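You operate a simulated robot arm through the tools that you are given. There is no shell and no other tool. Be economical: measure what you need, move in short steps, check, and stop when the job is done.

Carry out the task below with a simulated two-armed robot. There is one attempt and no reset: what you move stays moved.

## Task
Hold the big orange tray on the top of the purple table steady with one hand and put the small carton marked "1" from the top of the pink table in it with the other.

It is judged by the outcome, as a careful person would: the job done as asked, and still so three seconds after it is handed in. It fails if anything else is knocked over, pushed out of place, dropped, spilled or broken.

## Robot
Two 7-joint arms with two-finger parallel grippers on one trunk, on a base that drives. Base frame: it is fixed to the floor where the robot stands at the start and does not move with it; the origin is under the middle of the robot, x ahead of it, y to its left, z up. Units: mm, rad, N and s.
The left shoulder is at the start at [22, 174, 1517], the right one opposite. With the tool pointing down near the work surface each hand reaches from about 100 to 480 mm from the robot's upright axis, wherever it stands, measured 20 degrees to its own side. Places, roughly: big orange tray [-250, -1750, 1000]. Payload 3.6 kg a hand.
The tool frame of a hand sits at the grasp point between the pads (the TCP): z along the fingers, y along the line on which they close. The tips reach 30 mm beyond it. The gripper opens to 110 mm. The fingers are 20 mm wide and 10 mm thick; the gripper's body (48 by 112 mm) begins 55 mm behind the TCP.
Orientation is that of the tool frame in the base frame, as [roll, pitch, yaw] about the fixed x, y, z axes, in that order (R = Rz(yaw) Ry(pitch) Rx(roll)). With the fingers straight down and closing along the base's y, the tool's x points along the base's -x, its y along +y and its z along -z.

## Interface
- The arms move only by the tool nudge_tool. It takes "left_targets", "right_targets" or both (then of equal length, played together; a hand with none holds still); each is a list of rows, each an object (a shift or turn left out is 0, a gripper value left out holds the last) with "dp": the shift along the tool's x, y, z in mm, a list of three; "rot": the turn, a rotation vector about the tool's x, y, z in rad, a list of three; "gripper": the opening, from 0 (shut) to 1 (fully open). In form: [{"dp": [x, y, z], "rot": [ax, ay, az], "gripper": gripper}, ...]. A call has 1 to 20 rows; each row shifts and turns the commanded pose from where the row before left it, along the tool's axes as they then stand. Each row takes 0.2 s and may step no farther than 50 mm and 0.15 rad from the row before; otherwise, or with a gripper value out of range, the whole call is refused. Where a pose cannot be reached the arm comes as near as it can. A force on the tool above 40 N (or 10 N above the force at the start of the call, whichever is more), or a blocked arm, ends the call early, and 0.2 s more pass. Each finger travels about 153 mm/s and halts on what it meets, pressing with about 43 N; the grip force reading is that of the motor and also rises with nothing between the fingers. The clock runs only during rows and for 0.2 s after the last one: add rows that do not move to give the fingers time. It gives the time, the measured TCP pose, the force on the tool (base axes), the opening and the grip force at its end, in the units of the frame above (readings bear some noise), with the torque about the TCP (base axes, N m) and any sound that the robot's microphone picked up.
- Cameras (640 x 400 px; columns grow to the right, rows downward): "scene" is now at [96.1, -6.5, 1675.2]; the picture's right is [-0.18, -0.98, 0.00], its down [-0.83, 0.15, -0.54] and it looks along [0.53, -0.10, -0.84] (base axes); focal length 250 px, centre (320, 200). "left" rides on the left gripper at [72, -17, -103] in its tool frame; the picture's right is [0.23, 0.97, 0.00], its down [-0.76, 0.18, -0.62] and it looks along [-0.61, 0.14, 0.78] (tool axes); focal length 222 px, centre (320, 200). "right" rides on the right gripper at [73, 17, -103] in its tool frame; the picture's right is [-0.23, 0.97, 0.00], its down [-0.76, -0.18, -0.62] and it looks along [-0.61, -0.14, 0.78] (tool axes); focal length 222 px, centre (320, 200). There is no depth. A picture from a camera that has moved, and an enlarged one, comes with that camera's place and axes in the base frame and with its lens. The place of the scene camera against the robot may be out by one fixed shift of up to 25 mm in any direction.
- camera(camera): a new picture of that camera. The clock stands still meanwhile.
- move_column(by): slides the trunk up (or, below 0, down) by that many mm; the arms and the scene camera ride with it, the base frame stays. It gives what a move gives, with no picture.
- base_move(legs): drives the robot by 1 to 6 legs, each [ahead, left, turn to the left] in mm, mm and rad, along the robot's own axes; the way and the turn of a leg run together, so that a leg with both is an arc; at most 1500 mm and 3.142 rad a leg. The arms and the cameras ride along, it lands a little off, and it stops where it bumps. It gives what a move gives.
- turn_head(pan, tilt): turns the head with the scene camera to pan (to the left, within 1.501 rad either way) and tilt (down, from -0.506 to 1.204), counted from straight ahead of the robot. It gives what a move gives.
- zoom(camera, box): a new picture of the part [left, top, right, bottom] of that camera's present view, enlarged. The clock stands still meanwhile.
- hand_in(): hands the job in; it is judged then, once.

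Go step by step. Nothing tells you exact positions but the pictures and the camera data: compare them with the known pose of the tool, close in by small moves and look again before you grip or let go. The budget is 120 turns and 100 pictures, counting those below and the enlarged ones. Unless the task says otherwise, let go and move clear before handing in, and close with one line.

The tools are called after "Emit:" as a command line: name --argument value ..., lists and objects as JSON in quotes. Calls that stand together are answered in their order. nudge_tool: Moves the arms, as the interface text tells. Its arguments: {"type":"object","properties":{"left_targets":{"type":"array"},"right_targets":{"type":"array"}},"required":[]} The other tools are called the same way: move_column (by) slides the trunk up or down; base_move (legs) drives the base; turn_head (pan, tilt) turns the head that bears the scene camera; camera (camera) takes a picture; zoom (camera, box) takes an enlarged picture of a part of a camera's view; hand_in () hands the job in.

At the start:

```text
clock: 0.0
left_position: [346.6, 185.0, 1109.2]
left_tool_rot: [2.85, 0.007, -3.119]
left_ft_force: [0.1, 0.0, -0.6]
left_wrist_torque: [-0.02, 0.01, 0.02]
left_gripper_width: 110.1
left_finger_force: 0.0
right_position: [330.6, -343.7, 1172.8]
right_tool_rot: [-2.894, 0.008, 3.104]
right_ft_force: [0.3, 0.1, 0.8]
right_wrist_torque: [0.02, 0.02, -0.02]
right_gripper_width: 109.9
right_finger_force: 0.2
trunk travel left (down, up): [-630.0, 133.0]
robot x, y, heading: [2.3, -1.0, 0.001]
head pan, tilt: [-0.182, 0.995]
```

scene: 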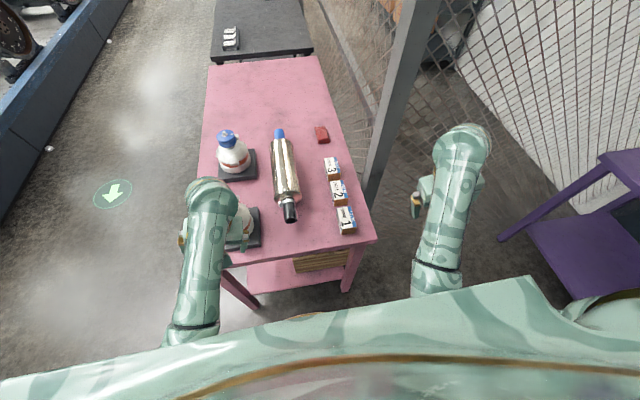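
right: 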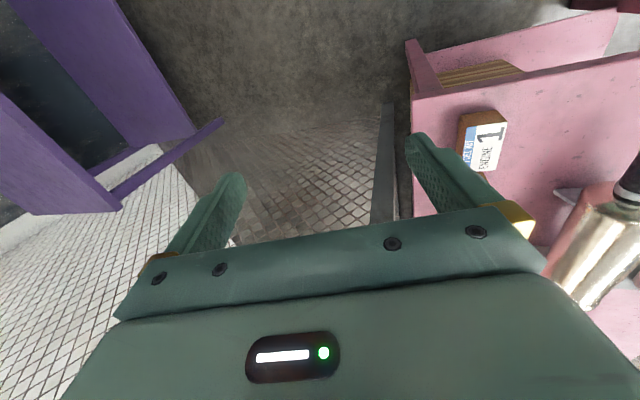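
left: 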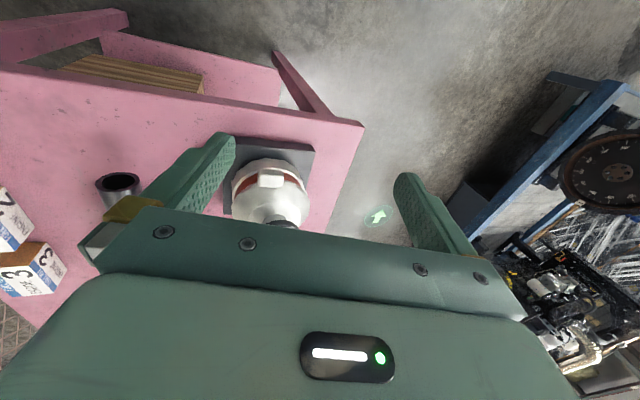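

The carton "1" stands near the right front edge of the pink table, with the right hand beside it. I'll zoom both cameras to get exact camera data and triangulate.

Emit:
zoom --camera "scene" --box '[260, 110, 420, 260]'

Emit:
zoom --camera "right" --box '[380, 60, 640, 220]'

```text
2.67 times, centred on (340, 185) of scene
camera zoom: at [96.1, -6.5, 1675.2], right [-0.18, -0.98, 0.0], down [-0.83, 0.15, -0.54], along [0.53, -0.1, -0.84], focal length 667 px, centre (267, 240)
```

zoom: 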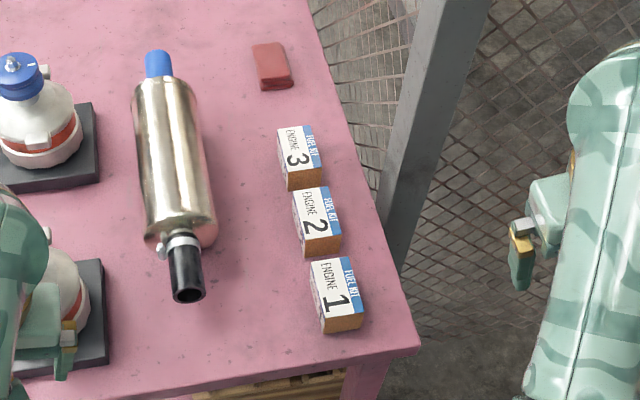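

```text
2.46 times, centred on (510, 140) of right
camera zoom: at [259.1, -300.3, 1267.9], right [0.26, 0.94, -0.24], down [0.75, -0.05, 0.65], along [0.6, -0.35, -0.72], focal length 547 px, centre (-148, 348)
```

zoom: 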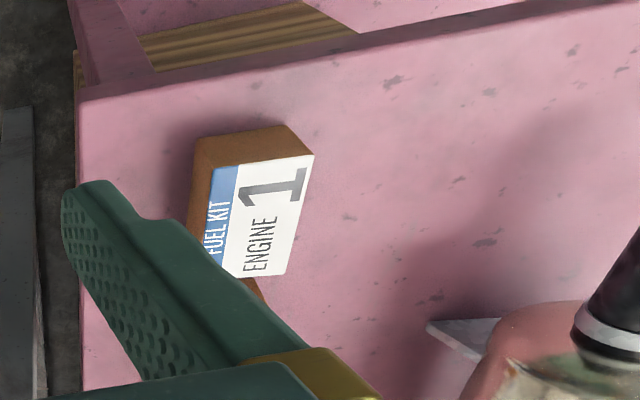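

Carton 1 is about 90 x 54 mm, aligned with the base axes, centred near [490, -172] with its top near z 880. I'll lift and draw back the left hand from the bottles, and bring the right hand upright and over the carton's y, staying high.

Emit:
nudge_tool --left_targets '[{"dp": [0, 11.5, -38]}, {"dp": [0, 11.5, -38]}, {"dp": [30, 0, 0]}, {"dp": [30, 0, 0]}, {"dp": [30, 0, 0]}, {"dp": [0, 0, 0]}]' --right_targets '[{"rot": [-0.124, 0, 0]}, {"rot": [-0.124, 0, -0.037]}, {"dp": [0, 45, 0]}, {"dp": [0, 45, 0]}, {"dp": [0, 45, 0]}, {"dp": [0, 35, 0]}]'

Emit:
turn_head --pan -0.3 --tilt 1.2

Emit:
camera --camera "scene"

Emit:
camera --camera "right"

```text
clock: 0.5
left_position: [345.0, 284.3, 1157.0]
left_tool_rot: [2.596, 0.01, -3.096]
left_ft_force: [0.3, -1.4, -1.2]
left_wrist_torque: [0.03, 0.0, 0.01]
left_gripper_width: 110.0
left_finger_force: 0.0
left hand out of reach, approached as far as the arm can: row 2
right_position: [327.8, -387.5, 1183.8]
right_tool_rot: [-2.945, 0.01, 3.089]
right_ft_force: [0.1, -0.5, 0.2]
right_wrist_torque: [0.03, 0.0, -0.02]
right_gripper_width: 109.9
right_finger_force: 0.1
trunk travel left (down, up): [-630.0, 133.0]
robot x, y, heading: [-0.8, -1.0, -0.004]
head pan, tilt: [-0.182, 0.995]
stopped in row 2 (left hand): the arm was blocked; the commanded pose is now the measured one
```

```text
clock: 1.2
left_position: [344.1, 284.6, 1156.6]
left_tool_rot: [2.595, 0.01, -3.097]
left_ft_force: [-1.5, 0.0, -0.7]
left_wrist_torque: [0.01, 0.01, 0.0]
left_gripper_width: 109.9
left_finger_force: 0.0
right_position: [326.2, -387.3, 1183.7]
right_tool_rot: [-2.945, 0.008, 3.089]
right_ft_force: [-0.6, -0.1, -0.5]
right_wrist_torque: [0.0, 0.01, -0.04]
right_gripper_width: 110.2
right_finger_force: 0.0
trunk travel left (down, up): [-630.0, 133.0]
robot x, y, heading: [0.5, 1.3, -0.001]
head pan, tilt: [-0.3, 1.201]
```

```text
94 pictures are left
camera scene: at [80.5, -10.6, 1662.4], right [-0.3, -0.96, 0.0], down [-0.89, 0.28, -0.36], along [0.35, -0.11, -0.93], focal length 250 px, centre (320, 200)
```

scene: 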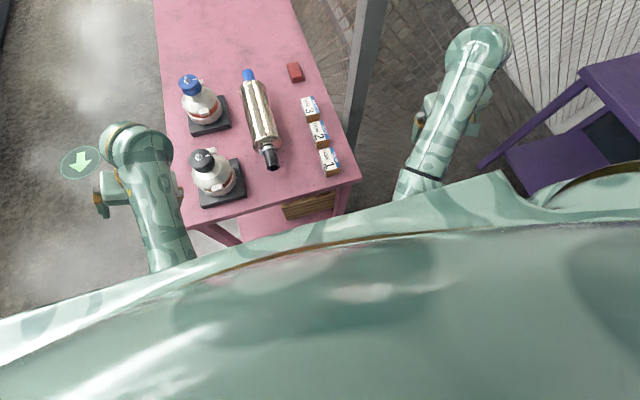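

```text
93 pictures are left
camera right: at [255.3, -347.8, 1282.0], right [0.28, 0.94, -0.19], down [0.75, -0.09, 0.65], along [0.6, -0.32, -0.73], focal length 222 px, centre (320, 200)
```

right: 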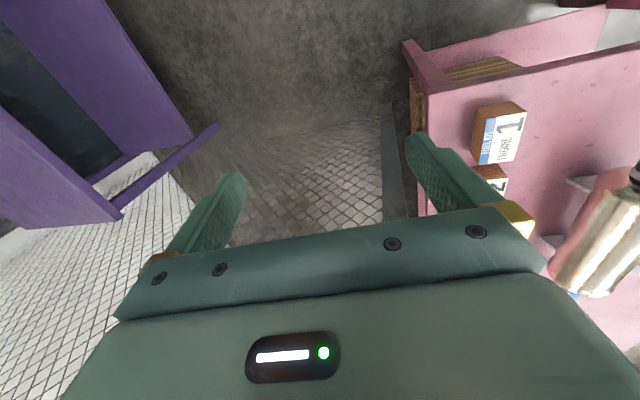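

The arms lose reach when the hand is too high, and both moved outward a little. The left hand is now clear to the side of the bottles, so I'll leave it and bring the right one over the carton a bit lower.

Emit:
nudge_tool --right_targets '[{"dp": [0, 0, 40]}, {"dp": [0, 0, 30], "rot": [-0.1, 0, 0]}, {"dp": [0, 30, 0], "rot": [-0.096, 0, -0.05]}, {"dp": [0, 45, 0]}, {"dp": [0, 45, 0]}, {"dp": [-10, 45, 0]}, {"dp": [-10, 35, 0]}, {}]'

Emit:
camera --camera "right"

Emit:
camera --camera "scene"

```text
clock: 2.3
left_position: [345.0, 284.1, 1156.4]
left_tool_rot: [2.594, 0.009, -3.099]
left_ft_force: [0.0, 1.2, -0.3]
left_wrist_torque: [0.01, 0.02, -0.01]
left_gripper_width: 110.1
left_finger_force: 0.0
right_position: [331.6, -419.9, 1144.0]
right_tool_rot: [-2.953, 0.035, 3.077]
right_ft_force: [-0.8, -0.6, -0.1]
right_wrist_torque: [0.01, -0.04, 0.03]
right_gripper_width: 110.1
right_finger_force: 0.0
trunk travel left (down, up): [-630.0, 133.0]
robot x, y, heading: [-1.8, -2.3, -0.004]
head pan, tilt: [-0.3, 1.201]
stopped in row 5 (right hand): the arm was blocked; the commanded pose is now the measured one
```

```text
92 pictures are left
camera right: at [259.2, -378.9, 1239.9], right [0.3, 0.94, -0.17], down [0.73, -0.11, 0.67], along [0.61, -0.33, -0.72], focal length 222 px, centre (320, 200)
```

right: 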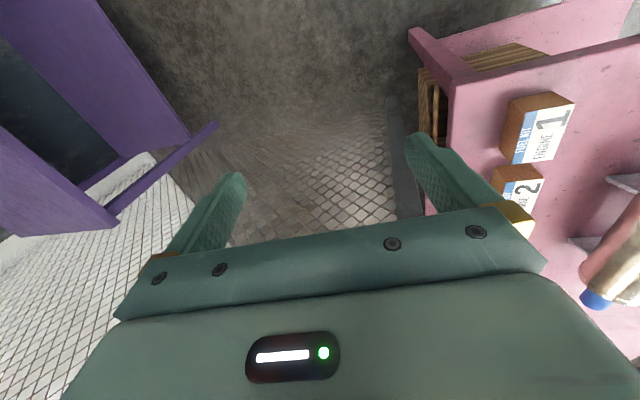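

```text
91 pictures are left
camera scene: at [80.8, -10.4, 1662.3], right [-0.3, -0.96, 0.0], down [-0.89, 0.28, -0.36], along [0.35, -0.11, -0.93], focal length 250 px, centre (320, 200)
```

scene: 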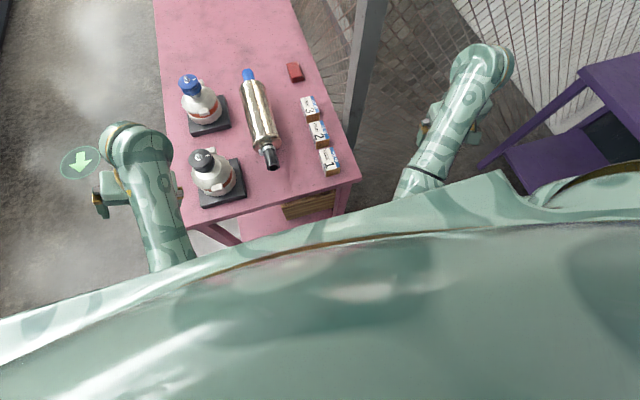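

The right hand didn't go left as commanded, so I'll test small, single moves to see what the arm does.

Emit:
nudge_tool --right_targets '[{"dp": [0, 10, 0]}, {"dp": [0, 10, 0]}, {"dp": [0, 10, 0]}, {}, {}]'

Emit:
nudge_tool --right_targets '[{"dp": [0, 0, 20]}, {"dp": [0, 0, 20]}, {}, {}]'

```text
clock: 3.7
left_position: [344.1, 285.2, 1157.4]
left_tool_rot: [2.596, 0.009, -3.098]
left_ft_force: [0.0, 0.2, 0.7]
left_wrist_torque: [-0.03, 0.0, 0.0]
left_gripper_width: 109.9
left_finger_force: 0.1
right_position: [333.6, -431.3, 1155.2]
right_tool_rot: [-2.868, 0.052, 3.054]
right_ft_force: [0.1, -0.1, 0.4]
right_wrist_torque: [0.0, 0.05, 0.02]
right_gripper_width: 110.0
right_finger_force: 0.0
trunk travel left (down, up): [-630.0, 133.0]
robot x, y, heading: [2.1, -1.0, -0.008]
head pan, tilt: [-0.3, 1.201]
stopped in row 5 (right hand): the arm was blocked; the commanded pose is now the measured one
```

```text
clock: 4.7
left_position: [344.2, 284.3, 1155.9]
left_tool_rot: [2.597, 0.011, -3.098]
left_ft_force: [0.1, -0.3, 0.7]
left_wrist_torque: [-0.01, 0.0, 0.04]
left_gripper_width: 110.0
left_finger_force: 0.0
right_position: [336.7, -439.0, 1114.9]
right_tool_rot: [-2.873, 0.047, 3.058]
right_ft_force: [0.4, -0.8, 0.0]
right_wrist_torque: [0.01, 0.01, -0.01]
right_gripper_width: 109.7
right_finger_force: 0.0
trunk travel left (down, up): [-630.0, 133.0]
robot x, y, heading: [2.2, 1.4, -0.002]
head pan, tilt: [-0.3, 1.201]
```

Going down works; inward motion up high is what blocks. I'll go lower, clear of the table, then move inward.

Emit:
nudge_tool --right_targets '[{"dp": [0, 0, 30]}, {"dp": [0, 0, 30]}, {"dp": [0, 0, 30]}, {"dp": [0, 10, 10]}, {"dp": [0, 20, 0]}, {"dp": [0, 20, 0]}, {}]'

```text
clock: 6.3
left_position: [344.4, 283.8, 1155.8]
left_tool_rot: [2.598, 0.011, -3.098]
left_ft_force: [0.5, 0.3, 0.4]
left_wrist_torque: [0.04, -0.03, 0.01]
left_gripper_width: 109.8
left_finger_force: 0.1
right_position: [343.8, -432.5, 1010.0]
right_tool_rot: [-2.849, 0.057, 3.051]
right_ft_force: [0.3, 0.6, 0.8]
right_wrist_torque: [0.01, -0.02, 0.01]
right_gripper_width: 110.2
right_finger_force: 0.0
trunk travel left (down, up): [-630.0, 133.0]
robot x, y, heading: [-1.5, -1.5, -0.001]
head pan, tilt: [-0.3, 1.201]
```

Emit:
nudge_tool --right_targets '[{"dp": [0, 25, -7]}, {"dp": [0, 25, -7]}, {"dp": [0, 25, -7]}, {"dp": [0, 25, -7]}, {"dp": [0, 25, -7]}, {}]'

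```text
clock: 7.0
left_position: [344.4, 284.9, 1156.8]
left_tool_rot: [2.595, 0.01, -3.097]
left_ft_force: [-0.9, -0.4, -0.2]
left_wrist_torque: [0.0, 0.03, 0.01]
left_gripper_width: 110.1
left_finger_force: 0.0
right_position: [349.7, -456.5, 1038.9]
right_tool_rot: [-2.701, 0.085, 3.028]
right_ft_force: [0.2, 0.4, 0.3]
right_wrist_torque: [-0.01, 0.02, -0.01]
right_gripper_width: 109.7
right_finger_force: 0.0
trunk travel left (down, up): [-630.0, 133.0]
robot x, y, heading: [-3.7, 0.4, 0.002]
head pan, tilt: [-0.3, 1.201]
stopped in row 3 (right hand): the arm was blocked; the commanded pose is now the measured one
```

Inward moves still tilt the wrist outward, as if a joint limit is met because the hand sits too near the shoulder. I'll raise the trunk to give the arm room, then test an uprighting turn lower down.

Emit:
move_column --by 130

Emit:
nudge_tool --right_targets '[{"dp": [0, 0, 30]}, {"dp": [0, 0, 30]}, {"dp": [0, 0, 30]}, {"dp": [0, 0, 30]}, {}]'

Emit:
nudge_tool --right_targets '[{"rot": [-0.05, 0, 0]}, {"rot": [-0.05, 0, 0]}, {}, {}]'

Emit:
camera --camera "scene"

```text
clock: 7.8
left_position: [341.4, 349.6, 1225.8]
left_tool_rot: [2.422, 0.015, -3.085]
left_ft_force: [-0.7, -0.1, -0.3]
left_wrist_torque: [-0.01, -0.01, 0.01]
left_gripper_width: 110.1
left_finger_force: 0.0
right_position: [347.4, -471.0, 1102.4]
right_tool_rot: [-2.672, 0.088, 3.024]
right_ft_force: [-0.5, 0.1, 0.3]
right_wrist_torque: [0.01, 0.0, 0.0]
right_gripper_width: 110.0
right_finger_force: 0.1
trunk travel left (down, up): [-688.0, 75.0]
robot x, y, heading: [6.1, 0.6, 0.001]
head pan, tilt: [-0.3, 1.201]
stopped: the arm was blocked; the commanded pose is now the measured one
```

```text
clock: 9.0
left_position: [341.6, 349.9, 1225.2]
left_tool_rot: [2.427, 0.01, -3.088]
left_ft_force: [-0.5, 0.5, 0.5]
left_wrist_torque: [0.0, 0.03, 0.0]
left_gripper_width: 110.2
left_finger_force: 0.1
right_position: [348.3, -522.6, 992.4]
right_tool_rot: [-2.674, 0.084, 3.025]
right_ft_force: [-0.2, 0.6, 0.5]
right_wrist_torque: [-0.04, -0.01, -0.05]
right_gripper_width: 110.0
right_finger_force: 0.2
trunk travel left (down, up): [-688.0, 75.0]
robot x, y, heading: [-1.0, 0.6, -0.004]
head pan, tilt: [-0.3, 1.201]
```

```text
clock: 10.0
left_position: [341.4, 348.9, 1225.2]
left_tool_rot: [2.423, 0.012, -3.088]
left_ft_force: [0.6, 0.1, -0.2]
left_wrist_torque: [0.01, 0.02, -0.02]
left_gripper_width: 110.3
left_finger_force: 0.2
right_position: [349.2, -524.2, 992.6]
right_tool_rot: [-2.772, 0.083, 3.026]
right_ft_force: [0.0, 0.7, 1.2]
right_wrist_torque: [0.0, 0.02, -0.01]
right_gripper_width: 109.9
right_finger_force: 0.2
trunk travel left (down, up): [-688.0, 75.0]
robot x, y, heading: [-2.0, -0.6, -0.001]
head pan, tilt: [-0.3, 1.201]
```

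```text
90 pictures are left
camera scene: at [79.4, -10.7, 1719.7], right [-0.3, -0.96, 0.0], down [-0.89, 0.28, -0.36], along [0.35, -0.11, -0.93], focal length 250 px, centre (320, 200)
```

scene: 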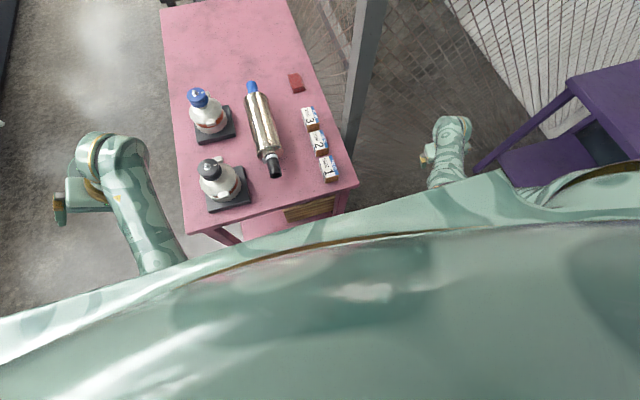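

At this lower, more extended posture the turn works exactly. I'll extend the left hand outward-down a little too (it's clear of the table), and keep uprighting the right.

Emit:
nudge_tool --left_targets '[{"dp": [0, 0, 30]}, {"dp": [0, 0, 30]}, {"dp": [0, 0, 30]}, {"dp": [0, 0, 30]}, {}, {}]' --right_targets '[{"rot": [-0.09, 0, 0.0]}, {"rot": [-0.09, 0, 0]}, {"rot": [-0.09, 0, 0]}, {"rot": [-0.1, 0, 0]}, {}, {}]'

```text
clock: 11.4
left_position: [338.7, 426.1, 1135.8]
left_tool_rot: [2.429, 0.012, -3.087]
left_ft_force: [-0.4, 0.2, -0.7]
left_wrist_torque: [-0.01, -0.01, 0.01]
left_gripper_width: 109.7
left_finger_force: 0.1
right_position: [349.1, -524.5, 993.9]
right_tool_rot: [3.136, 0.085, 3.026]
right_ft_force: [0.4, -0.6, 0.3]
right_wrist_torque: [0.01, 0.01, 0.0]
right_gripper_width: 110.0
right_finger_force: 0.0
trunk travel left (down, up): [-688.0, 75.0]
robot x, y, heading: [-0.5, -2.7, 0.002]
head pan, tilt: [-0.3, 1.201]
```

The right hand is upright now. Next I move it inward in modest steps, also correcting its small pitch and yaw.

Emit:
nudge_tool --right_targets '[{"dp": [0, 30, 0], "rot": [0, 0.08, 0]}, {"dp": [0, 30, 0], "rot": [0, 0, -0.11]}, {"dp": [0, 30, 0]}, {"dp": [0, 30, 0]}, {"dp": [0, 30, 0]}, {"dp": [0, 30, 0]}, {}, {}]'

```text
clock: 13.2
left_position: [338.5, 425.6, 1135.8]
left_tool_rot: [2.427, 0.014, -3.088]
left_ft_force: [0.1, -0.1, 0.9]
left_wrist_torque: [0.0, -0.02, 0.0]
left_gripper_width: 110.0
left_finger_force: 0.1
right_position: [359.9, -344.6, 995.9]
right_tool_rot: [3.138, 0.005, 3.136]
right_ft_force: [-0.1, -0.3, -0.3]
right_wrist_torque: [-0.01, 0.02, -0.03]
right_gripper_width: 109.9
right_finger_force: 0.1
trunk travel left (down, up): [-688.0, 75.0]
robot x, y, heading: [-1.9, 0.6, -0.001]
head pan, tilt: [-0.3, 1.201]
```

Works well. I continue inward over the carton's line (y ≈ -172), still about 80 mm above it, then look.

Emit:
nudge_tool --right_targets '[{"dp": [0, 30, 0]}, {"dp": [0, 30, 0]}, {"dp": [0, 30, 0]}, {"dp": [0, 30, 0]}, {"dp": [0, 30, 0]}, {"dp": [0, 22, 0]}, {}, {}]'

Emit:
camera --camera "right"

Emit:
camera --camera "scene"

```text
clock: 14.2
left_position: [339.1, 426.3, 1136.5]
left_tool_rot: [2.426, 0.011, -3.087]
left_ft_force: [0.0, 0.6, 0.8]
left_wrist_torque: [-0.03, -0.01, -0.03]
left_gripper_width: 109.8
left_finger_force: 0.1
right_position: [379.9, -356.4, 1019.0]
right_tool_rot: [-2.979, 0.056, 3.091]
right_ft_force: [-0.4, -0.6, 0.3]
right_wrist_torque: [-0.01, 0.0, 0.01]
right_gripper_width: 110.2
right_finger_force: 0.0
trunk travel left (down, up): [-688.0, 75.0]
robot x, y, heading: [2.6, -1.0, -0.001]
head pan, tilt: [-0.3, 1.201]
stopped in row 4 (right hand): the arm was blocked; the commanded pose is now the measured one
```

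```text
89 pictures are left
camera right: at [305.3, -319.5, 1114.7], right [0.28, 0.95, -0.15], down [0.72, -0.11, 0.68], along [0.63, -0.3, -0.71], focal length 222 px, centre (320, 200)
```

right: 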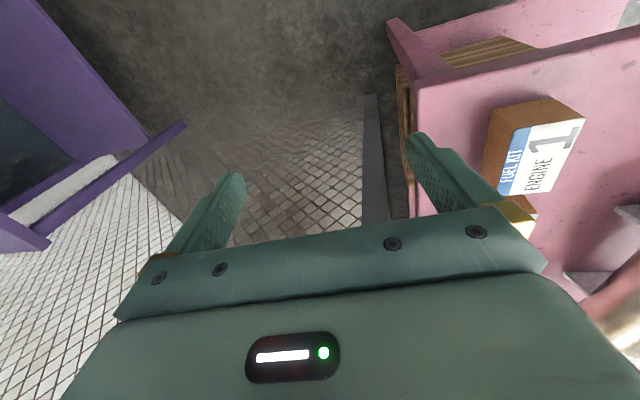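

```text
88 pictures are left
camera scene: at [79.3, -10.5, 1719.7], right [-0.3, -0.96, 0.0], down [-0.89, 0.28, -0.36], along [0.35, -0.11, -0.93], focal length 250 px, centre (320, 200)
```

scene: 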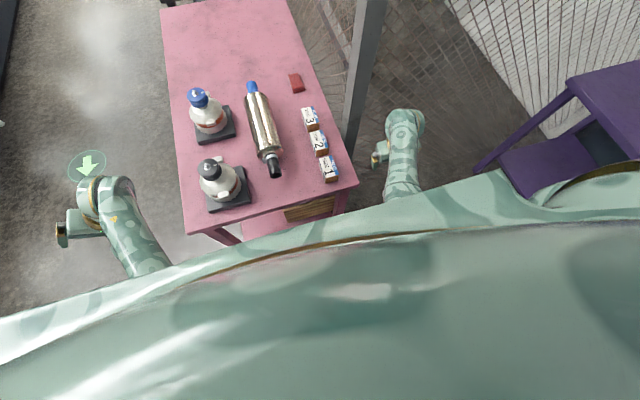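

The same limit came at y ≈ -300; more distance below the shoulder helps. I'll raise the trunk further, then lower the hand and upright it beside the table.

Emit:
move_column --by 72

Emit:
nudge_tool --right_targets '[{"dp": [0, 0, 30]}, {"dp": [0, 0, 30]}, {"dp": [0, 0, 30]}, {"dp": [0, 0, 25]}, {"rot": [-0.08, 0.05, 0]}, {"rot": [-0.08, 0, -0.05]}, {}]'

```text
clock: 15.2
left_position: [331.4, 499.0, 1239.9]
left_tool_rot: [2.275, 0.018, -3.069]
left_ft_force: [-1.1, 0.2, 0.4]
left_wrist_torque: [-0.01, -0.01, -0.02]
left_gripper_width: 110.1
left_finger_force: 0.0
right_position: [378.1, -370.2, 1093.9]
right_tool_rot: [-2.955, 0.053, 3.089]
right_ft_force: [0.1, 0.4, 0.0]
right_wrist_torque: [0.0, 0.02, -0.03]
right_gripper_width: 110.0
right_finger_force: 0.1
trunk travel left (down, up): [-760.0, 3.0]
robot x, y, heading: [3.8, -0.7, 0.001]
head pan, tilt: [-0.3, 1.201]
stopped: the arm was blocked; the commanded pose is now the measured one
```

```text
clock: 16.8
left_position: [332.3, 497.1, 1239.2]
left_tool_rot: [2.274, 0.015, -3.069]
left_ft_force: [-0.4, -0.1, -0.4]
left_wrist_torque: [-0.01, -0.01, 0.01]
left_gripper_width: 110.0
left_finger_force: 0.0
right_position: [376.0, -390.1, 992.3]
right_tool_rot: [-3.119, -0.001, 3.131]
right_ft_force: [0.4, 0.0, -0.5]
right_wrist_torque: [0.0, -0.01, -0.02]
right_gripper_width: 109.9
right_finger_force: 0.1
right hand out of reach, approached as far as the arm can: row 4, 5
trunk travel left (down, up): [-760.0, 3.0]
robot x, y, heading: [1.3, -0.0, 0.001]
head pan, tilt: [-0.3, 1.201]
```

Reach seems to need roughly 690–770 mm from shoulder to TCP, so I'll use the trunk for vertical moves. Next the right hand goes inward at z ≈ 990, and the left is lowered and uprighted well outside the table.

Emit:
nudge_tool --left_targets '[{"dp": [0, -34, 29]}, {"dp": [0, -34, 29]}, {"dp": [0, -34, 29]}, {"dp": [0, -30, 25]}, {"rot": [0.14, 0, 0]}, {"rot": [0.14, 0, 0]}, {"rot": [0.14, 0, 0]}, {"rot": [0.14, 0, 0]}, {"rot": [0.14, 0, 0]}, {}]' --right_targets '[{"dp": [0, 25, 0]}, {"dp": [0, 25, 0]}, {"dp": [0, 25, 0]}, {"dp": [0, 25, 0]}, {"dp": [0, 25, 0]}, {"dp": [0, 25, 0]}, {"dp": [0, 25, 0]}, {"dp": [0, 25, 0]}, {"dp": [0, 18, 0]}, {}]'

Emit:
camera --camera "right"

Emit:
camera --camera "scene"

```text
clock: 19.0
left_position: [334.9, 495.4, 1065.2]
left_tool_rot: [2.976, 0.017, -3.071]
left_ft_force: [-0.3, -0.7, -0.3]
left_wrist_torque: [-0.02, -0.01, 0.02]
left_gripper_width: 110.0
left_finger_force: 0.0
right_position: [375.8, -172.1, 988.2]
right_tool_rot: [-3.119, -0.001, 3.133]
right_ft_force: [0.0, 0.0, -0.9]
right_wrist_torque: [0.01, -0.02, 0.01]
right_gripper_width: 110.1
right_finger_force: 0.2
trunk travel left (down, up): [-760.0, 3.0]
robot x, y, heading: [-0.4, 1.3, 0.002]
head pan, tilt: [-0.3, 1.201]
```

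```text
87 pictures are left
camera right: at [305.2, -153.4, 1091.5], right [0.24, 0.97, -0.02], down [0.76, -0.17, 0.63], along [0.6, -0.16, -0.78], focal length 222 px, centre (320, 200)
```

right: 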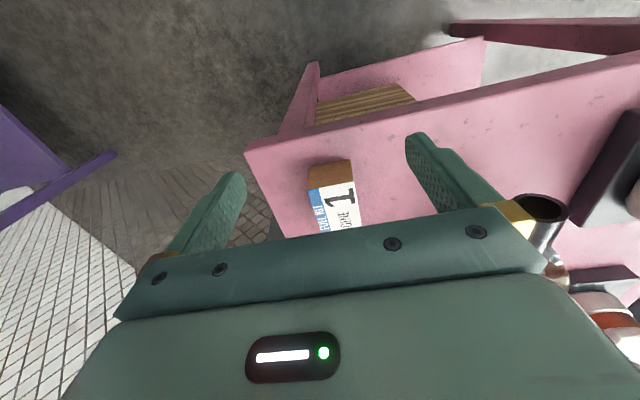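

```text
86 pictures are left
camera scene: at [78.3, -10.8, 1791.6], right [-0.3, -0.96, 0.0], down [-0.89, 0.28, -0.36], along [0.35, -0.11, -0.93], focal length 250 px, centre (320, 200)
```

scene: 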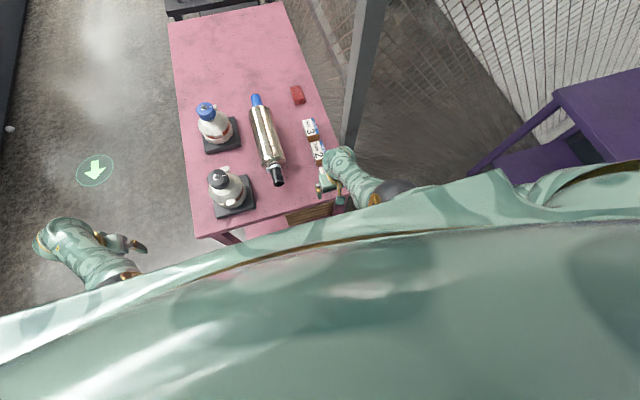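

Triangulating two wrist views: carton top at z ≈ 904, table ≈ 859, carton spans x 434–517, y -197…-155, so centre ≈ [476, -176]. I'll drive ahead 60 mm, then advance the hand and look.

Emit:
base_move --legs '[[60, 0, 0]]'

Emit:
nudge_tool --right_targets '[{"dp": [-20, 0, -10], "rot": [-0.02, 0, 0]}, {"dp": [-20, 0, -9]}, {}, {}]'

Emit:
camera --camera "right"

Emit:
camera --camera "scene"

```text
clock: 20.0
left_position: [390.8, 495.3, 1066.5]
left_tool_rot: [2.979, 0.019, -3.071]
left_ft_force: [-0.6, 1.0, 0.2]
left_wrist_torque: [-0.02, -0.03, 0.01]
left_gripper_width: 110.1
left_finger_force: 0.1
right_position: [431.7, -173.2, 989.6]
right_tool_rot: [-3.119, 0.002, 3.132]
right_ft_force: [-0.2, 0.0, 0.6]
right_wrist_torque: [-0.01, -0.03, -0.02]
right_gripper_width: 110.1
right_finger_force: 0.1
trunk travel left (down, up): [-760.0, 3.0]
robot x, y, heading: [61.0, 1.2, -0.002]
head pan, tilt: [-0.3, 1.201]
```

```text
clock: 21.0
left_position: [394.6, 496.6, 1065.8]
left_tool_rot: [2.974, 0.016, -3.069]
left_ft_force: [-0.2, -0.3, 0.0]
left_wrist_torque: [0.01, 0.0, -0.02]
left_gripper_width: 109.9
left_finger_force: 0.1
right_position: [474.3, -177.0, 1007.2]
right_tool_rot: [-3.139, -0.002, 3.13]
right_ft_force: [-0.4, -0.1, -0.4]
right_wrist_torque: [0.01, -0.03, 0.01]
right_gripper_width: 110.0
right_finger_force: 0.2
right hand out of reach, approached as far as the arm can: row 2
trunk travel left (down, up): [-760.0, 3.0]
robot x, y, heading: [59.9, 3.1, -0.004]
head pan, tilt: [-0.3, 1.201]
```

```text
85 pictures are left
camera right: at [404.1, -159.9, 1111.4], right [0.24, 0.97, 0.0], down [0.76, -0.18, 0.62], along [0.6, -0.15, -0.78], focal length 222 px, centre (320, 200)
```

right: 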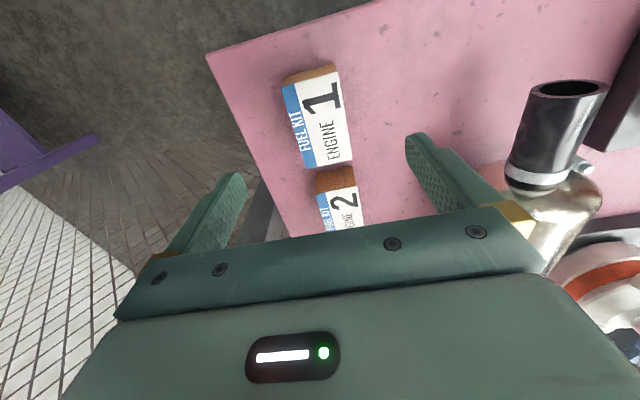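

```text
84 pictures are left
camera scene: at [138.1, -10.5, 1791.7], right [-0.3, -0.95, 0.0], down [-0.89, 0.28, -0.36], along [0.35, -0.11, -0.93], focal length 250 px, centre (320, 200)
```

scene: 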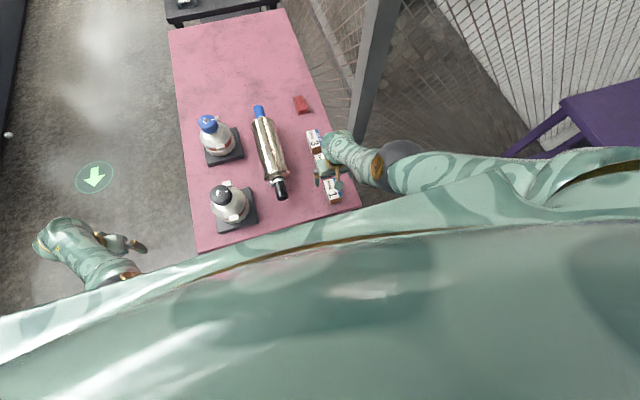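

The label corners again give a centre near [478, -179], and the hand at [474, -177] is aligned. I'll lower the trunk by 80 mm so the fingertips straddle the carton's upper edge, and check.

Emit:
move_column --by -70

Emit:
camera --camera "right"

Emit:
zoom --camera "scene" --box '[240, 80, 400, 240]'

```text
clock: 22.1
left_position: [395.0, 495.8, 996.8]
left_tool_rot: [2.976, 0.014, -3.069]
left_ft_force: [0.2, -0.3, -0.6]
left_wrist_torque: [-0.02, 0.02, 0.0]
left_gripper_width: 110.0
left_finger_force: 0.0
right_position: [474.0, -177.1, 938.8]
right_tool_rot: [-3.14, -0.002, 3.132]
right_ft_force: [0.7, 0.1, -0.7]
right_wrist_torque: [0.01, 0.0, -0.01]
right_gripper_width: 109.9
right_finger_force: 0.2
trunk travel left (down, up): [-690.0, 73.0]
robot x, y, heading: [61.8, -1.5, -0.001]
head pan, tilt: [-0.3, 1.201]
```

```text
83 pictures are left
camera right: at [402.4, -159.4, 1042.9], right [0.24, 0.97, 0.0], down [0.76, -0.18, 0.62], along [0.6, -0.15, -0.78], focal length 222 px, centre (320, 200)
```

right: 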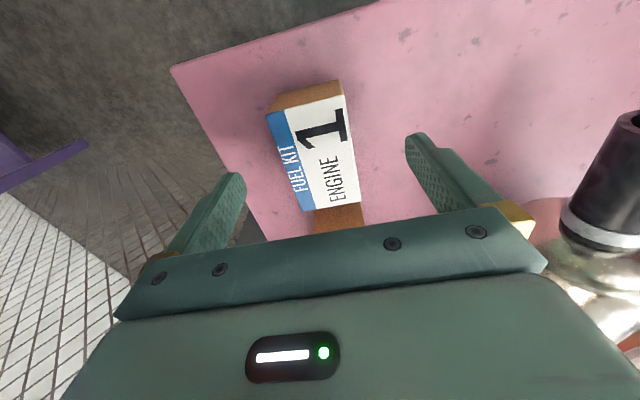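

```text
2.50 times, centred on (320, 160) of scene
camera zoom: at [140.0, -10.6, 1721.9], right [-0.3, -0.95, 0.0], down [-0.89, 0.28, -0.36], along [0.35, -0.11, -0.93], focal length 625 px, centre (320, 300)
```

zoom: 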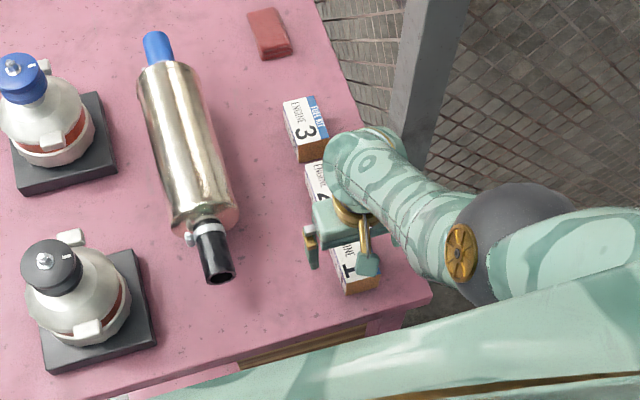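

Alignment is good. I'll lower 41 mm more (TCP ≈ 898, tips above the table) and look before closing.

Emit:
move_column --by -41

Emit:
camera --camera "right"

```text
clock: 22.9
left_position: [395.8, 495.7, 954.9]
left_tool_rot: [2.975, 0.015, -3.069]
left_ft_force: [-0.9, 0.1, -0.4]
left_wrist_torque: [0.0, 0.02, 0.0]
left_gripper_width: 110.0
left_finger_force: 0.0
right_position: [473.1, -176.9, 897.9]
right_tool_rot: [-3.14, -0.001, 3.131]
right_ft_force: [0.4, 0.7, 0.5]
right_wrist_torque: [0.02, 0.0, -0.02]
right_gripper_width: 109.9
right_finger_force: 0.1
trunk travel left (down, up): [-649.0, 114.0]
robot x, y, heading: [61.3, -1.2, -0.001]
head pan, tilt: [-0.3, 1.201]
```

```text
81 pictures are left
camera right: at [402.3, -159.4, 1001.9], right [0.24, 0.97, 0.0], down [0.76, -0.18, 0.62], along [0.6, -0.15, -0.78], focal length 222 px, centre (320, 200)
```

right: 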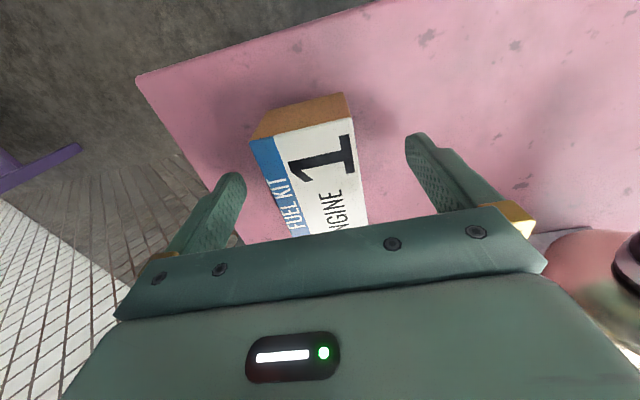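

The fingers straddle carton 1 with room on both sides. Closing now.

Emit:
nudge_tool --right_targets '[{"dp": [-2, -2, 0], "gripper": 0.6}, {"gripper": 0.3}, {"gripper": 0.1}, {}, {}]'

Emit:
camera --camera "right"

```text
clock: 24.1
left_position: [395.8, 495.3, 955.4]
left_tool_rot: [2.976, 0.015, -3.072]
left_ft_force: [0.9, -0.7, -0.2]
left_wrist_torque: [0.0, 0.01, 0.02]
left_gripper_width: 109.7
left_finger_force: 0.1
right_position: [475.5, -179.5, 897.5]
right_tool_rot: [-3.14, -0.001, 3.131]
right_ft_force: [1.2, -0.3, 4.1]
right_wrist_torque: [0.09, 0.2, 0.01]
right_gripper_width: 51.6
right_finger_force: 43.0
trunk travel left (down, up): [-649.0, 114.0]
robot x, y, heading: [57.5, -3.9, 0.003]
head pan, tilt: [-0.3, 1.201]
```

```text
80 pictures are left
camera right: at [404.5, -161.2, 1001.6], right [0.24, 0.97, 0.0], down [0.76, -0.18, 0.62], along [0.6, -0.15, -0.78], focal length 222 px, centre (320, 200)
```

right: 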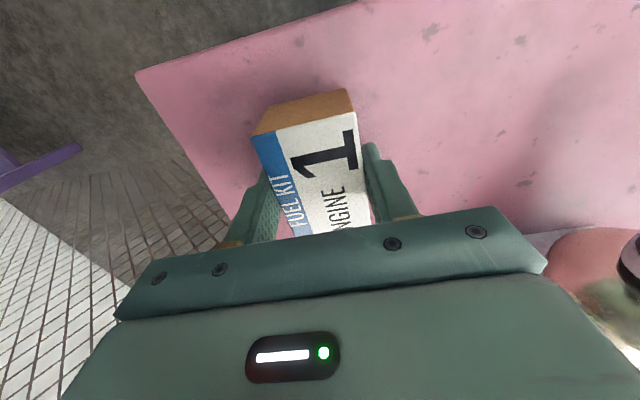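

Gripped at 52 mm, 43 N. I lift with the trunk and look.

Emit:
move_column --by 112

Emit:
camera --camera "right"

Emit:
turn_head --pan -1.45 --tilt 0.6

Emit:
camera --camera "scene"

```text
clock: 25.5
left_position: [396.1, 496.1, 1065.9]
left_tool_rot: [2.976, 0.016, -3.07]
left_ft_force: [-0.2, 0.4, -0.4]
left_wrist_torque: [0.0, 0.0, 0.01]
left_gripper_width: 110.0
left_finger_force: 0.0
right_position: [475.6, -178.2, 1009.9]
right_tool_rot: [-3.139, -0.002, 3.131]
right_ft_force: [-0.2, -0.6, -1.5]
right_wrist_torque: [-0.02, 0.01, 0.01]
right_gripper_width: 51.3
right_finger_force: 42.9
trunk travel left (down, up): [-761.0, 2.0]
robot x, y, heading: [61.3, 3.2, -0.01]
head pan, tilt: [-0.3, 1.201]
```

```text
79 pictures are left
camera right: at [404.6, -161.3, 1113.5], right [0.24, 0.97, 0.0], down [0.76, -0.18, 0.62], along [0.6, -0.15, -0.78], focal length 222 px, centre (320, 200)
```

right: 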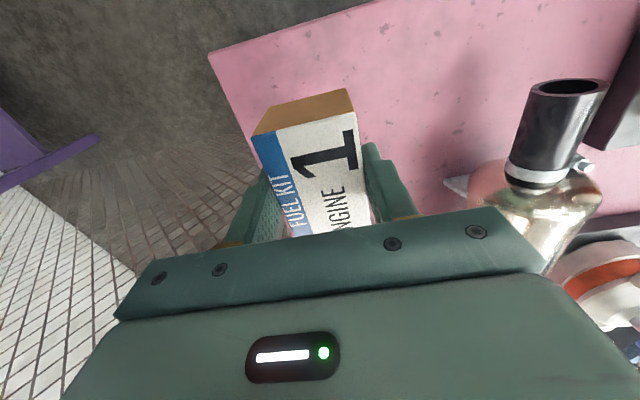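

```text
clock: 26.9
left_position: [395.5, 496.7, 1067.7]
left_tool_rot: [2.976, 0.014, -3.071]
left_ft_force: [-0.2, -0.1, -0.9]
left_wrist_torque: [-0.03, -0.03, 0.02]
left_gripper_width: 110.0
left_finger_force: 0.0
right_position: [475.0, -179.3, 1010.2]
right_tool_rot: [-3.138, -0.002, 3.131]
right_ft_force: [-0.6, 0.5, -0.6]
right_wrist_torque: [-0.01, 0.0, 0.0]
right_gripper_width: 52.0
right_finger_force: 43.2
trunk travel left (down, up): [-761.0, 2.0]
robot x, y, heading: [59.7, -0.4, 0.001]
head pan, tilt: [-1.45, 0.6]
```

```text
78 pictures are left
camera scene: at [96.4, -81.8, 1837.2], right [-0.99, -0.12, 0.0], down [-0.07, 0.56, -0.82], along [0.1, -0.82, -0.57], focal length 250 px, centre (320, 200)
```

scene: 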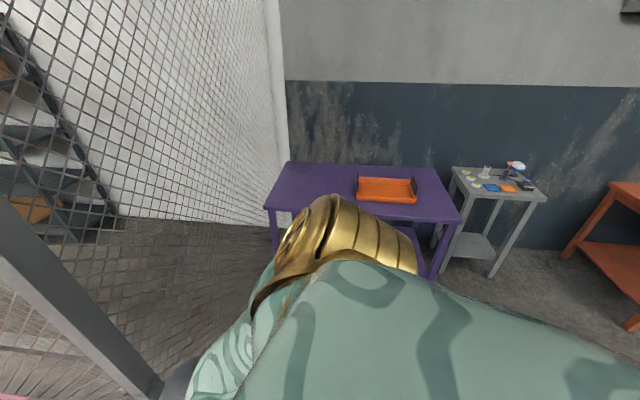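

Carton 1 is firmly held, and I can see the purple table with the orange tray to the right (about [-200, -1650]). I'll back away from the pink table, then bring the left hand inward and lower to keep the turn tight.

Emit:
base_move --legs '[[-350, 0, 0]]'

Emit:
nudge_tool --left_targets '[{"dp": [0, 0, 30], "rot": [0.08, 0, 0]}, {"dp": [0, -25, 30], "rot": [0.08, 0, 0]}, {"dp": [0, -30, 0], "rot": [0, 0, 0.07]}, {"dp": [0, -30, 0]}, {"dp": [0, -30, 0]}, {"dp": [0, -30, 0]}, {"dp": [0, -30, 0]}, {"dp": [0, -25, 0]}, {}]'

Emit:
turn_head --pan -1.2 --tilt 0.5

Emit:
camera --camera "scene"

```text
clock: 29.2
left_position: [38.4, 496.3, 1066.9]
left_tool_rot: [2.975, 0.014, -3.073]
left_ft_force: [0.2, 0.2, 0.2]
left_wrist_torque: [0.0, 0.01, 0.01]
left_gripper_width: 110.0
left_finger_force: 0.1
right_position: [115.7, -178.8, 1009.6]
right_tool_rot: [-3.139, -0.002, 3.128]
right_ft_force: [0.7, -0.2, -1.8]
right_wrist_torque: [-0.03, 0.02, -0.02]
right_gripper_width: 51.5
right_finger_force: 43.1
trunk travel left (down, up): [-761.0, 2.0]
robot x, y, heading: [-300.5, 0.8, -0.008]
head pan, tilt: [-1.45, 0.6]
```

```text
clock: 31.2
left_position: [41.2, 304.5, 1003.3]
left_tool_rot: [3.134, 0.014, 3.141]
left_ft_force: [-0.3, -1.5, -0.5]
left_wrist_torque: [0.01, -0.02, 0.0]
left_gripper_width: 110.0
left_finger_force: 0.0
right_position: [115.4, -178.8, 1010.5]
right_tool_rot: [-3.14, -0.003, 3.128]
right_ft_force: [-0.2, -0.7, -1.3]
right_wrist_torque: [-0.01, 0.03, 0.02]
right_gripper_width: 51.7
right_finger_force: 43.6
trunk travel left (down, up): [-761.0, 2.0]
robot x, y, heading: [-300.2, 2.6, -0.004]
head pan, tilt: [-1.45, 0.6]
```

```text
clock: 32.0
left_position: [41.4, 303.7, 1003.8]
left_tool_rot: [3.132, 0.014, 3.138]
left_ft_force: [-0.9, -0.2, 0.4]
left_wrist_torque: [0.02, 0.0, -0.01]
left_gripper_width: 110.0
left_finger_force: 0.1
right_position: [115.5, -178.9, 1009.0]
right_tool_rot: [-3.139, -0.003, 3.128]
right_ft_force: [0.1, -0.2, -0.9]
right_wrist_torque: [0.01, -0.01, 0.01]
right_gripper_width: 51.7
right_finger_force: 43.3
trunk travel left (down, up): [-761.0, 2.0]
robot x, y, heading: [-301.4, 2.0, -0.002]
head pan, tilt: [-1.201, 0.499]
```

```text
77 pictures are left
camera scene: at [-241.7, -77.8, 1846.3], right [-0.93, -0.36, 0.0], down [-0.17, 0.45, -0.88], along [0.31, -0.82, -0.48], focal length 250 px, centre (320, 200)
```

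scene: 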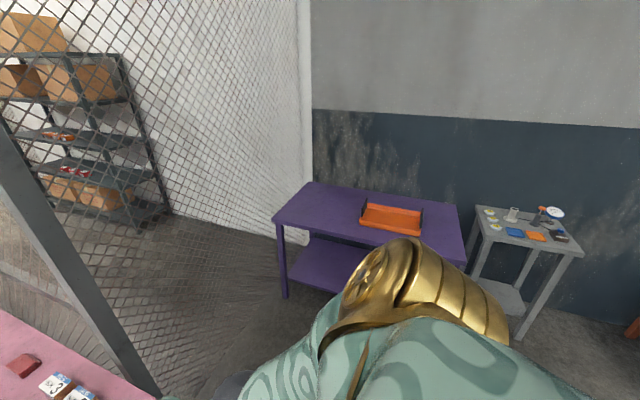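

The way is clear. I'll turn right to face the purple table and look again.

Emit:
base_move --legs '[[0, 0, -0.8], [0, 0, -0.77]]'

Emit:
turn_head --pan 0 --tilt 0.7

Emit:
camera --camera "scene"

```text
clock: 36.4
left_position: [16.9, -326.7, 1003.9]
left_tool_rot: [3.136, 0.014, 1.607]
left_ft_force: [0.1, 0.0, -0.3]
left_wrist_torque: [-0.01, 0.02, -0.04]
left_gripper_width: 109.8
left_finger_force: 0.1
right_position: [-462.9, -420.5, 1009.9]
right_tool_rot: [-3.141, -0.001, 1.596]
right_ft_force: [0.5, 0.6, -1.9]
right_wrist_torque: [0.01, -0.03, 0.01]
right_gripper_width: 51.4
right_finger_force: 43.0
trunk travel left (down, up): [-761.0, 2.0]
robot x, y, heading: [-298.2, 3.1, -1.534]
head pan, tilt: [-1.201, 0.499]
```

```text
clock: 37.8
left_position: [16.9, -327.3, 1003.5]
left_tool_rot: [3.134, 0.014, 1.607]
left_ft_force: [-0.6, -0.2, -0.2]
left_wrist_torque: [0.01, -0.01, 0.0]
left_gripper_width: 110.0
left_finger_force: 0.1
right_position: [-463.8, -421.3, 1009.1]
right_tool_rot: [3.141, -0.001, 1.595]
right_ft_force: [-0.3, -1.0, -2.0]
right_wrist_torque: [0.05, 0.03, 0.0]
right_gripper_width: 51.8
right_finger_force: 43.4
trunk travel left (down, up): [-761.0, 2.0]
robot x, y, heading: [-301.4, 0.5, -1.534]
head pan, tilt: [0.0, 0.7]
```

```text
76 pictures are left
camera scene: at [-281.4, -88.0, 1828.6], right [-1.0, -0.03, 0.0], down [-0.02, 0.64, -0.76], along [0.02, -0.76, -0.64], focal length 250 px, centre (320, 200)
```

scene: 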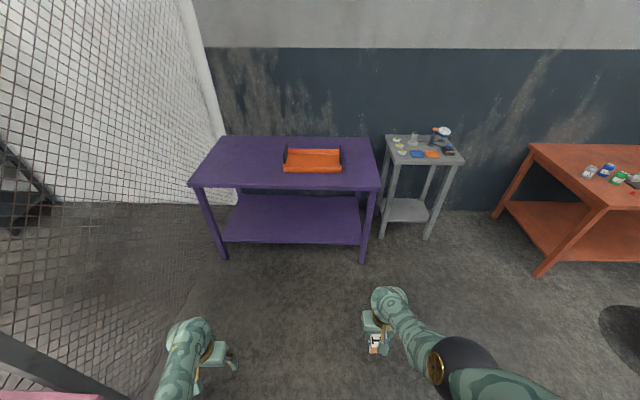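

The tray is straight ahead on the purple table. I'll square up the heading and drive 600 mm closer, well short of the table, and look again to get heights.

Emit:
base_move --legs '[[0, 0, -0.037], [600, 0, 0]]'

Emit:
camera --camera "scene"

Emit:
camera --camera "left"

```text
clock: 41.5
left_position: [0.7, -935.7, 1003.2]
left_tool_rot: [3.136, 0.013, 1.569]
left_ft_force: [0.3, 0.3, -0.5]
left_wrist_torque: [0.03, -0.03, -0.02]
left_gripper_width: 110.0
left_finger_force: 0.1
right_position: [-483.0, -1009.9, 1010.1]
right_tool_rot: [-3.141, -0.001, 1.558]
right_ft_force: [0.4, 0.0, -2.1]
right_wrist_torque: [0.01, 0.0, 0.01]
right_gripper_width: 51.6
right_finger_force: 43.5
trunk travel left (down, up): [-761.0, 2.0]
robot x, y, heading: [-303.9, -596.7, -1.58]
head pan, tilt: [0.0, 0.7]
```

```text
75 pictures are left
camera scene: at [-287.9, -683.9, 1828.6], right [-1.0, 0.01, 0.0], down [0.0, 0.64, -0.76], along [0.0, -0.76, -0.64], focal length 250 px, centre (320, 200)
```

scene: 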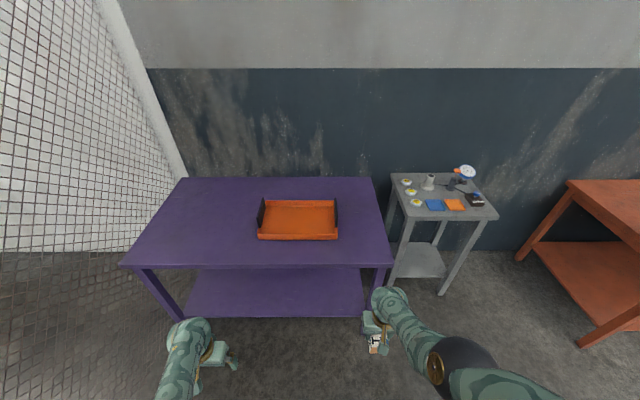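

```text
74 pictures are left
camera left: at [-18.0, -863.0, 1105.9], right [0.97, 0.23, 0.0], down [0.17, -0.75, 0.64], along [0.15, -0.62, -0.77], focal length 222 px, centre (320, 200)
```

left: 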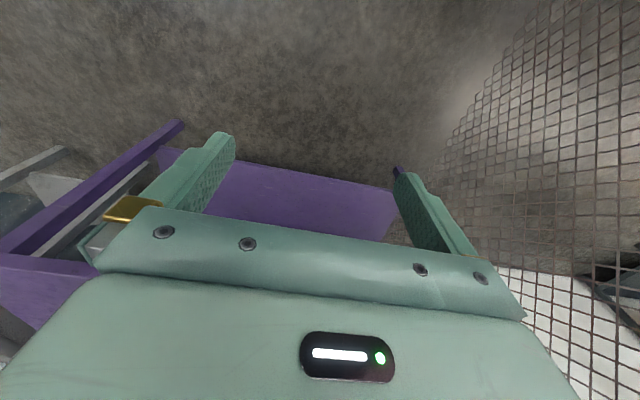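

By scaling between the two views: purple table top ≈ z 869, front edge ≈ y -1364; tray spans about x -379…24, y -1513…-1776. I'll drive to about [-190, -1060], keeping ~300 mm clearance to the table edge.

Emit:
base_move --legs '[[300, 112, 0.009], [160, 0, 0]]'

Emit:
turn_head --pan 0 --tilt 0.95

Emit:
camera --camera "scene"

Emit:
camera --camera "left"

Emit:
camera --camera "right"

```text
clock: 44.7
left_position: [118.1, -1394.5, 1004.0]
left_tool_rot: [3.136, 0.016, 1.58]
left_ft_force: [-0.8, 0.5, 0.0]
left_wrist_torque: [-0.01, -0.04, 0.03]
left_gripper_width: 110.2
left_finger_force: 0.0
right_position: [-364.5, -1472.9, 1010.7]
right_tool_rot: [-3.139, -0.002, 1.567]
right_ft_force: [0.0, 0.4, -2.7]
right_wrist_torque: [-0.01, 0.0, 0.02]
right_gripper_width: 51.4
right_finger_force: 43.2
trunk travel left (down, up): [-761.0, 2.0]
robot x, y, heading: [-187.9, -1059.9, -1.563]
head pan, tilt: [0.0, 0.7]
```

```text
clock: 45.5
left_position: [118.0, -1397.5, 1002.9]
left_tool_rot: [3.133, 0.012, 1.579]
left_ft_force: [0.8, 0.7, -0.1]
left_wrist_torque: [-0.01, -0.05, 0.02]
left_gripper_width: 110.2
left_finger_force: 0.0
right_position: [-364.4, -1475.7, 1008.9]
right_tool_rot: [-3.14, -0.005, 1.568]
right_ft_force: [0.6, -0.3, -2.2]
right_wrist_torque: [0.01, 0.0, 0.0]
right_gripper_width: 51.8
right_finger_force: 43.2
trunk travel left (down, up): [-761.0, 2.0]
robot x, y, heading: [-188.0, -1056.9, -1.571]
head pan, tilt: [0.0, 0.949]
```

```text
73 pictures are left
camera scene: at [-173.6, -1138.4, 1808.8], right [-1.0, -0.01, 0.0], down [0.0, 0.81, -0.58], along [0.0, -0.58, -0.81], focal length 250 px, centre (320, 200)
```

scene: 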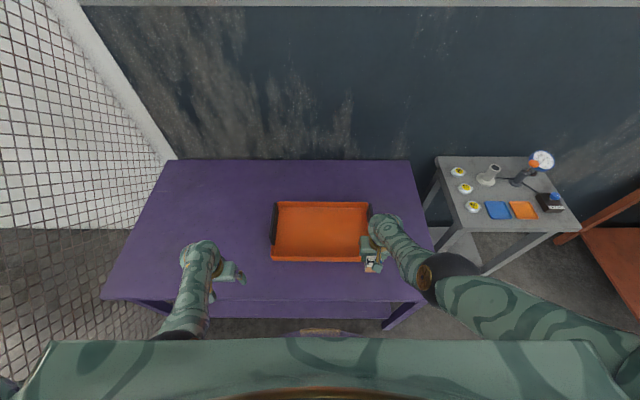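

```text
72 pictures are left
camera left: at [98.1, -1325.4, 1105.4], right [0.97, 0.24, 0.0], down [0.18, -0.75, 0.63], along [0.15, -0.62, -0.77], focal length 222 px, centre (320, 200)
```

left: 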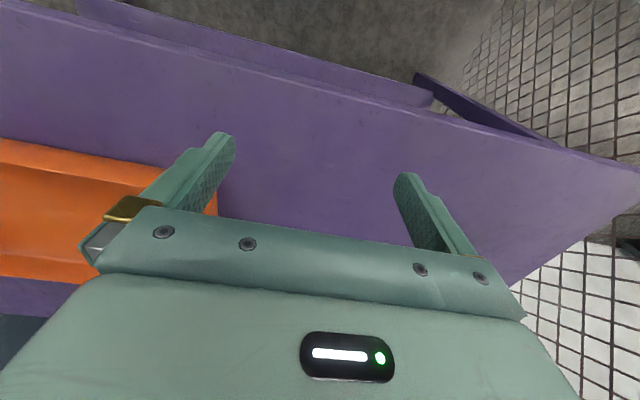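

```text
71 pictures are left
camera right: at [-346.2, -1405.2, 1113.2], right [0.97, -0.23, 0.0], down [-0.18, -0.76, 0.62], along [-0.14, -0.6, -0.78], focal length 222 px, centre (320, 200)
```

right: 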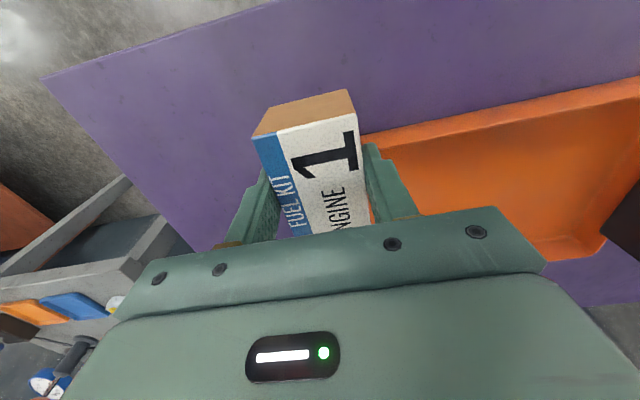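

The tray is now just ahead. I'll zoom on it to see its rim and the dark end handles.

Emit:
zoom --camera "scene" --box '[250, 185, 410, 285]'

```text
4.00 times, centred on (330, 235) of scene
camera zoom: at [-173.6, -1138.4, 1808.8], right [-1.0, -0.01, 0.0], down [0.0, 0.81, -0.58], along [0.0, -0.58, -0.81], focal length 1000 px, centre (280, 60)
```

zoom: 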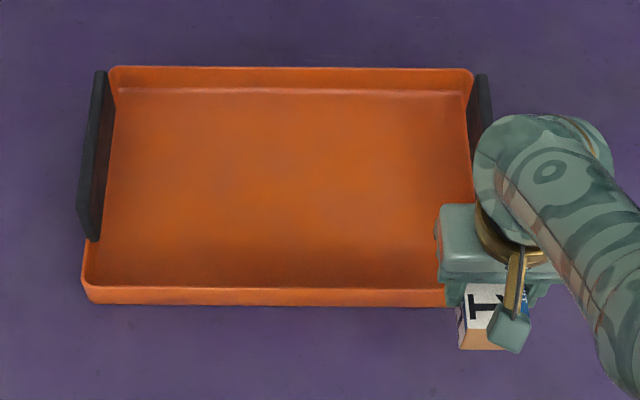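

The tray has dark upright end handles; I'll grip the left one with the left hand. I move both hands up and forward along an arc (keeping arm extension), left over the handle (x ≈ 20), right over the tray, before lowering the trunk.

Emit:
nudge_tool --left_targets '[{"dp": [-20, -10, -20]}, {"dp": [-25, -12, -20]}, {"dp": [-25, -12, -20]}, {"dp": [-25, -12, -20]}, {"dp": [-25, -12, -20]}, {"dp": [-25, -12, -20]}, {"dp": [-25, -12, -20]}, {"dp": [-25, -12, -20]}, {}]' --right_targets '[{"dp": [-15, 10, -21]}, {"dp": [-15, 15, -21]}, {"dp": [-15, 15, -21]}, {"dp": [-15, 15, -21]}, {"dp": [-15, 15, -21]}, {"dp": [-15, 15, -21]}, {"dp": [-15, 15, -21]}, {"dp": [-15, 15, -21]}, {}]'

```text
clock: 47.5
left_position: [25.1, -1590.3, 1167.3]
left_tool_rot: [3.135, 0.014, 1.578]
left_ft_force: [0.4, -0.3, 0.8]
left_wrist_torque: [-0.02, 0.03, -0.04]
left_gripper_width: 110.1
left_finger_force: 0.1
right_position: [-260.6, -1586.3, 1180.4]
right_tool_rot: [-3.14, -0.003, 1.567]
right_ft_force: [0.3, 0.5, -1.4]
right_wrist_torque: [0.01, 0.01, -0.01]
right_gripper_width: 51.6
right_finger_force: 43.7
right hand out of reach, approached as far as the arm can: row 7, 8
trunk travel left (down, up): [-761.0, 2.0]
robot x, y, heading: [-187.6, -1061.3, -1.566]
head pan, tilt: [0.0, 0.949]
```

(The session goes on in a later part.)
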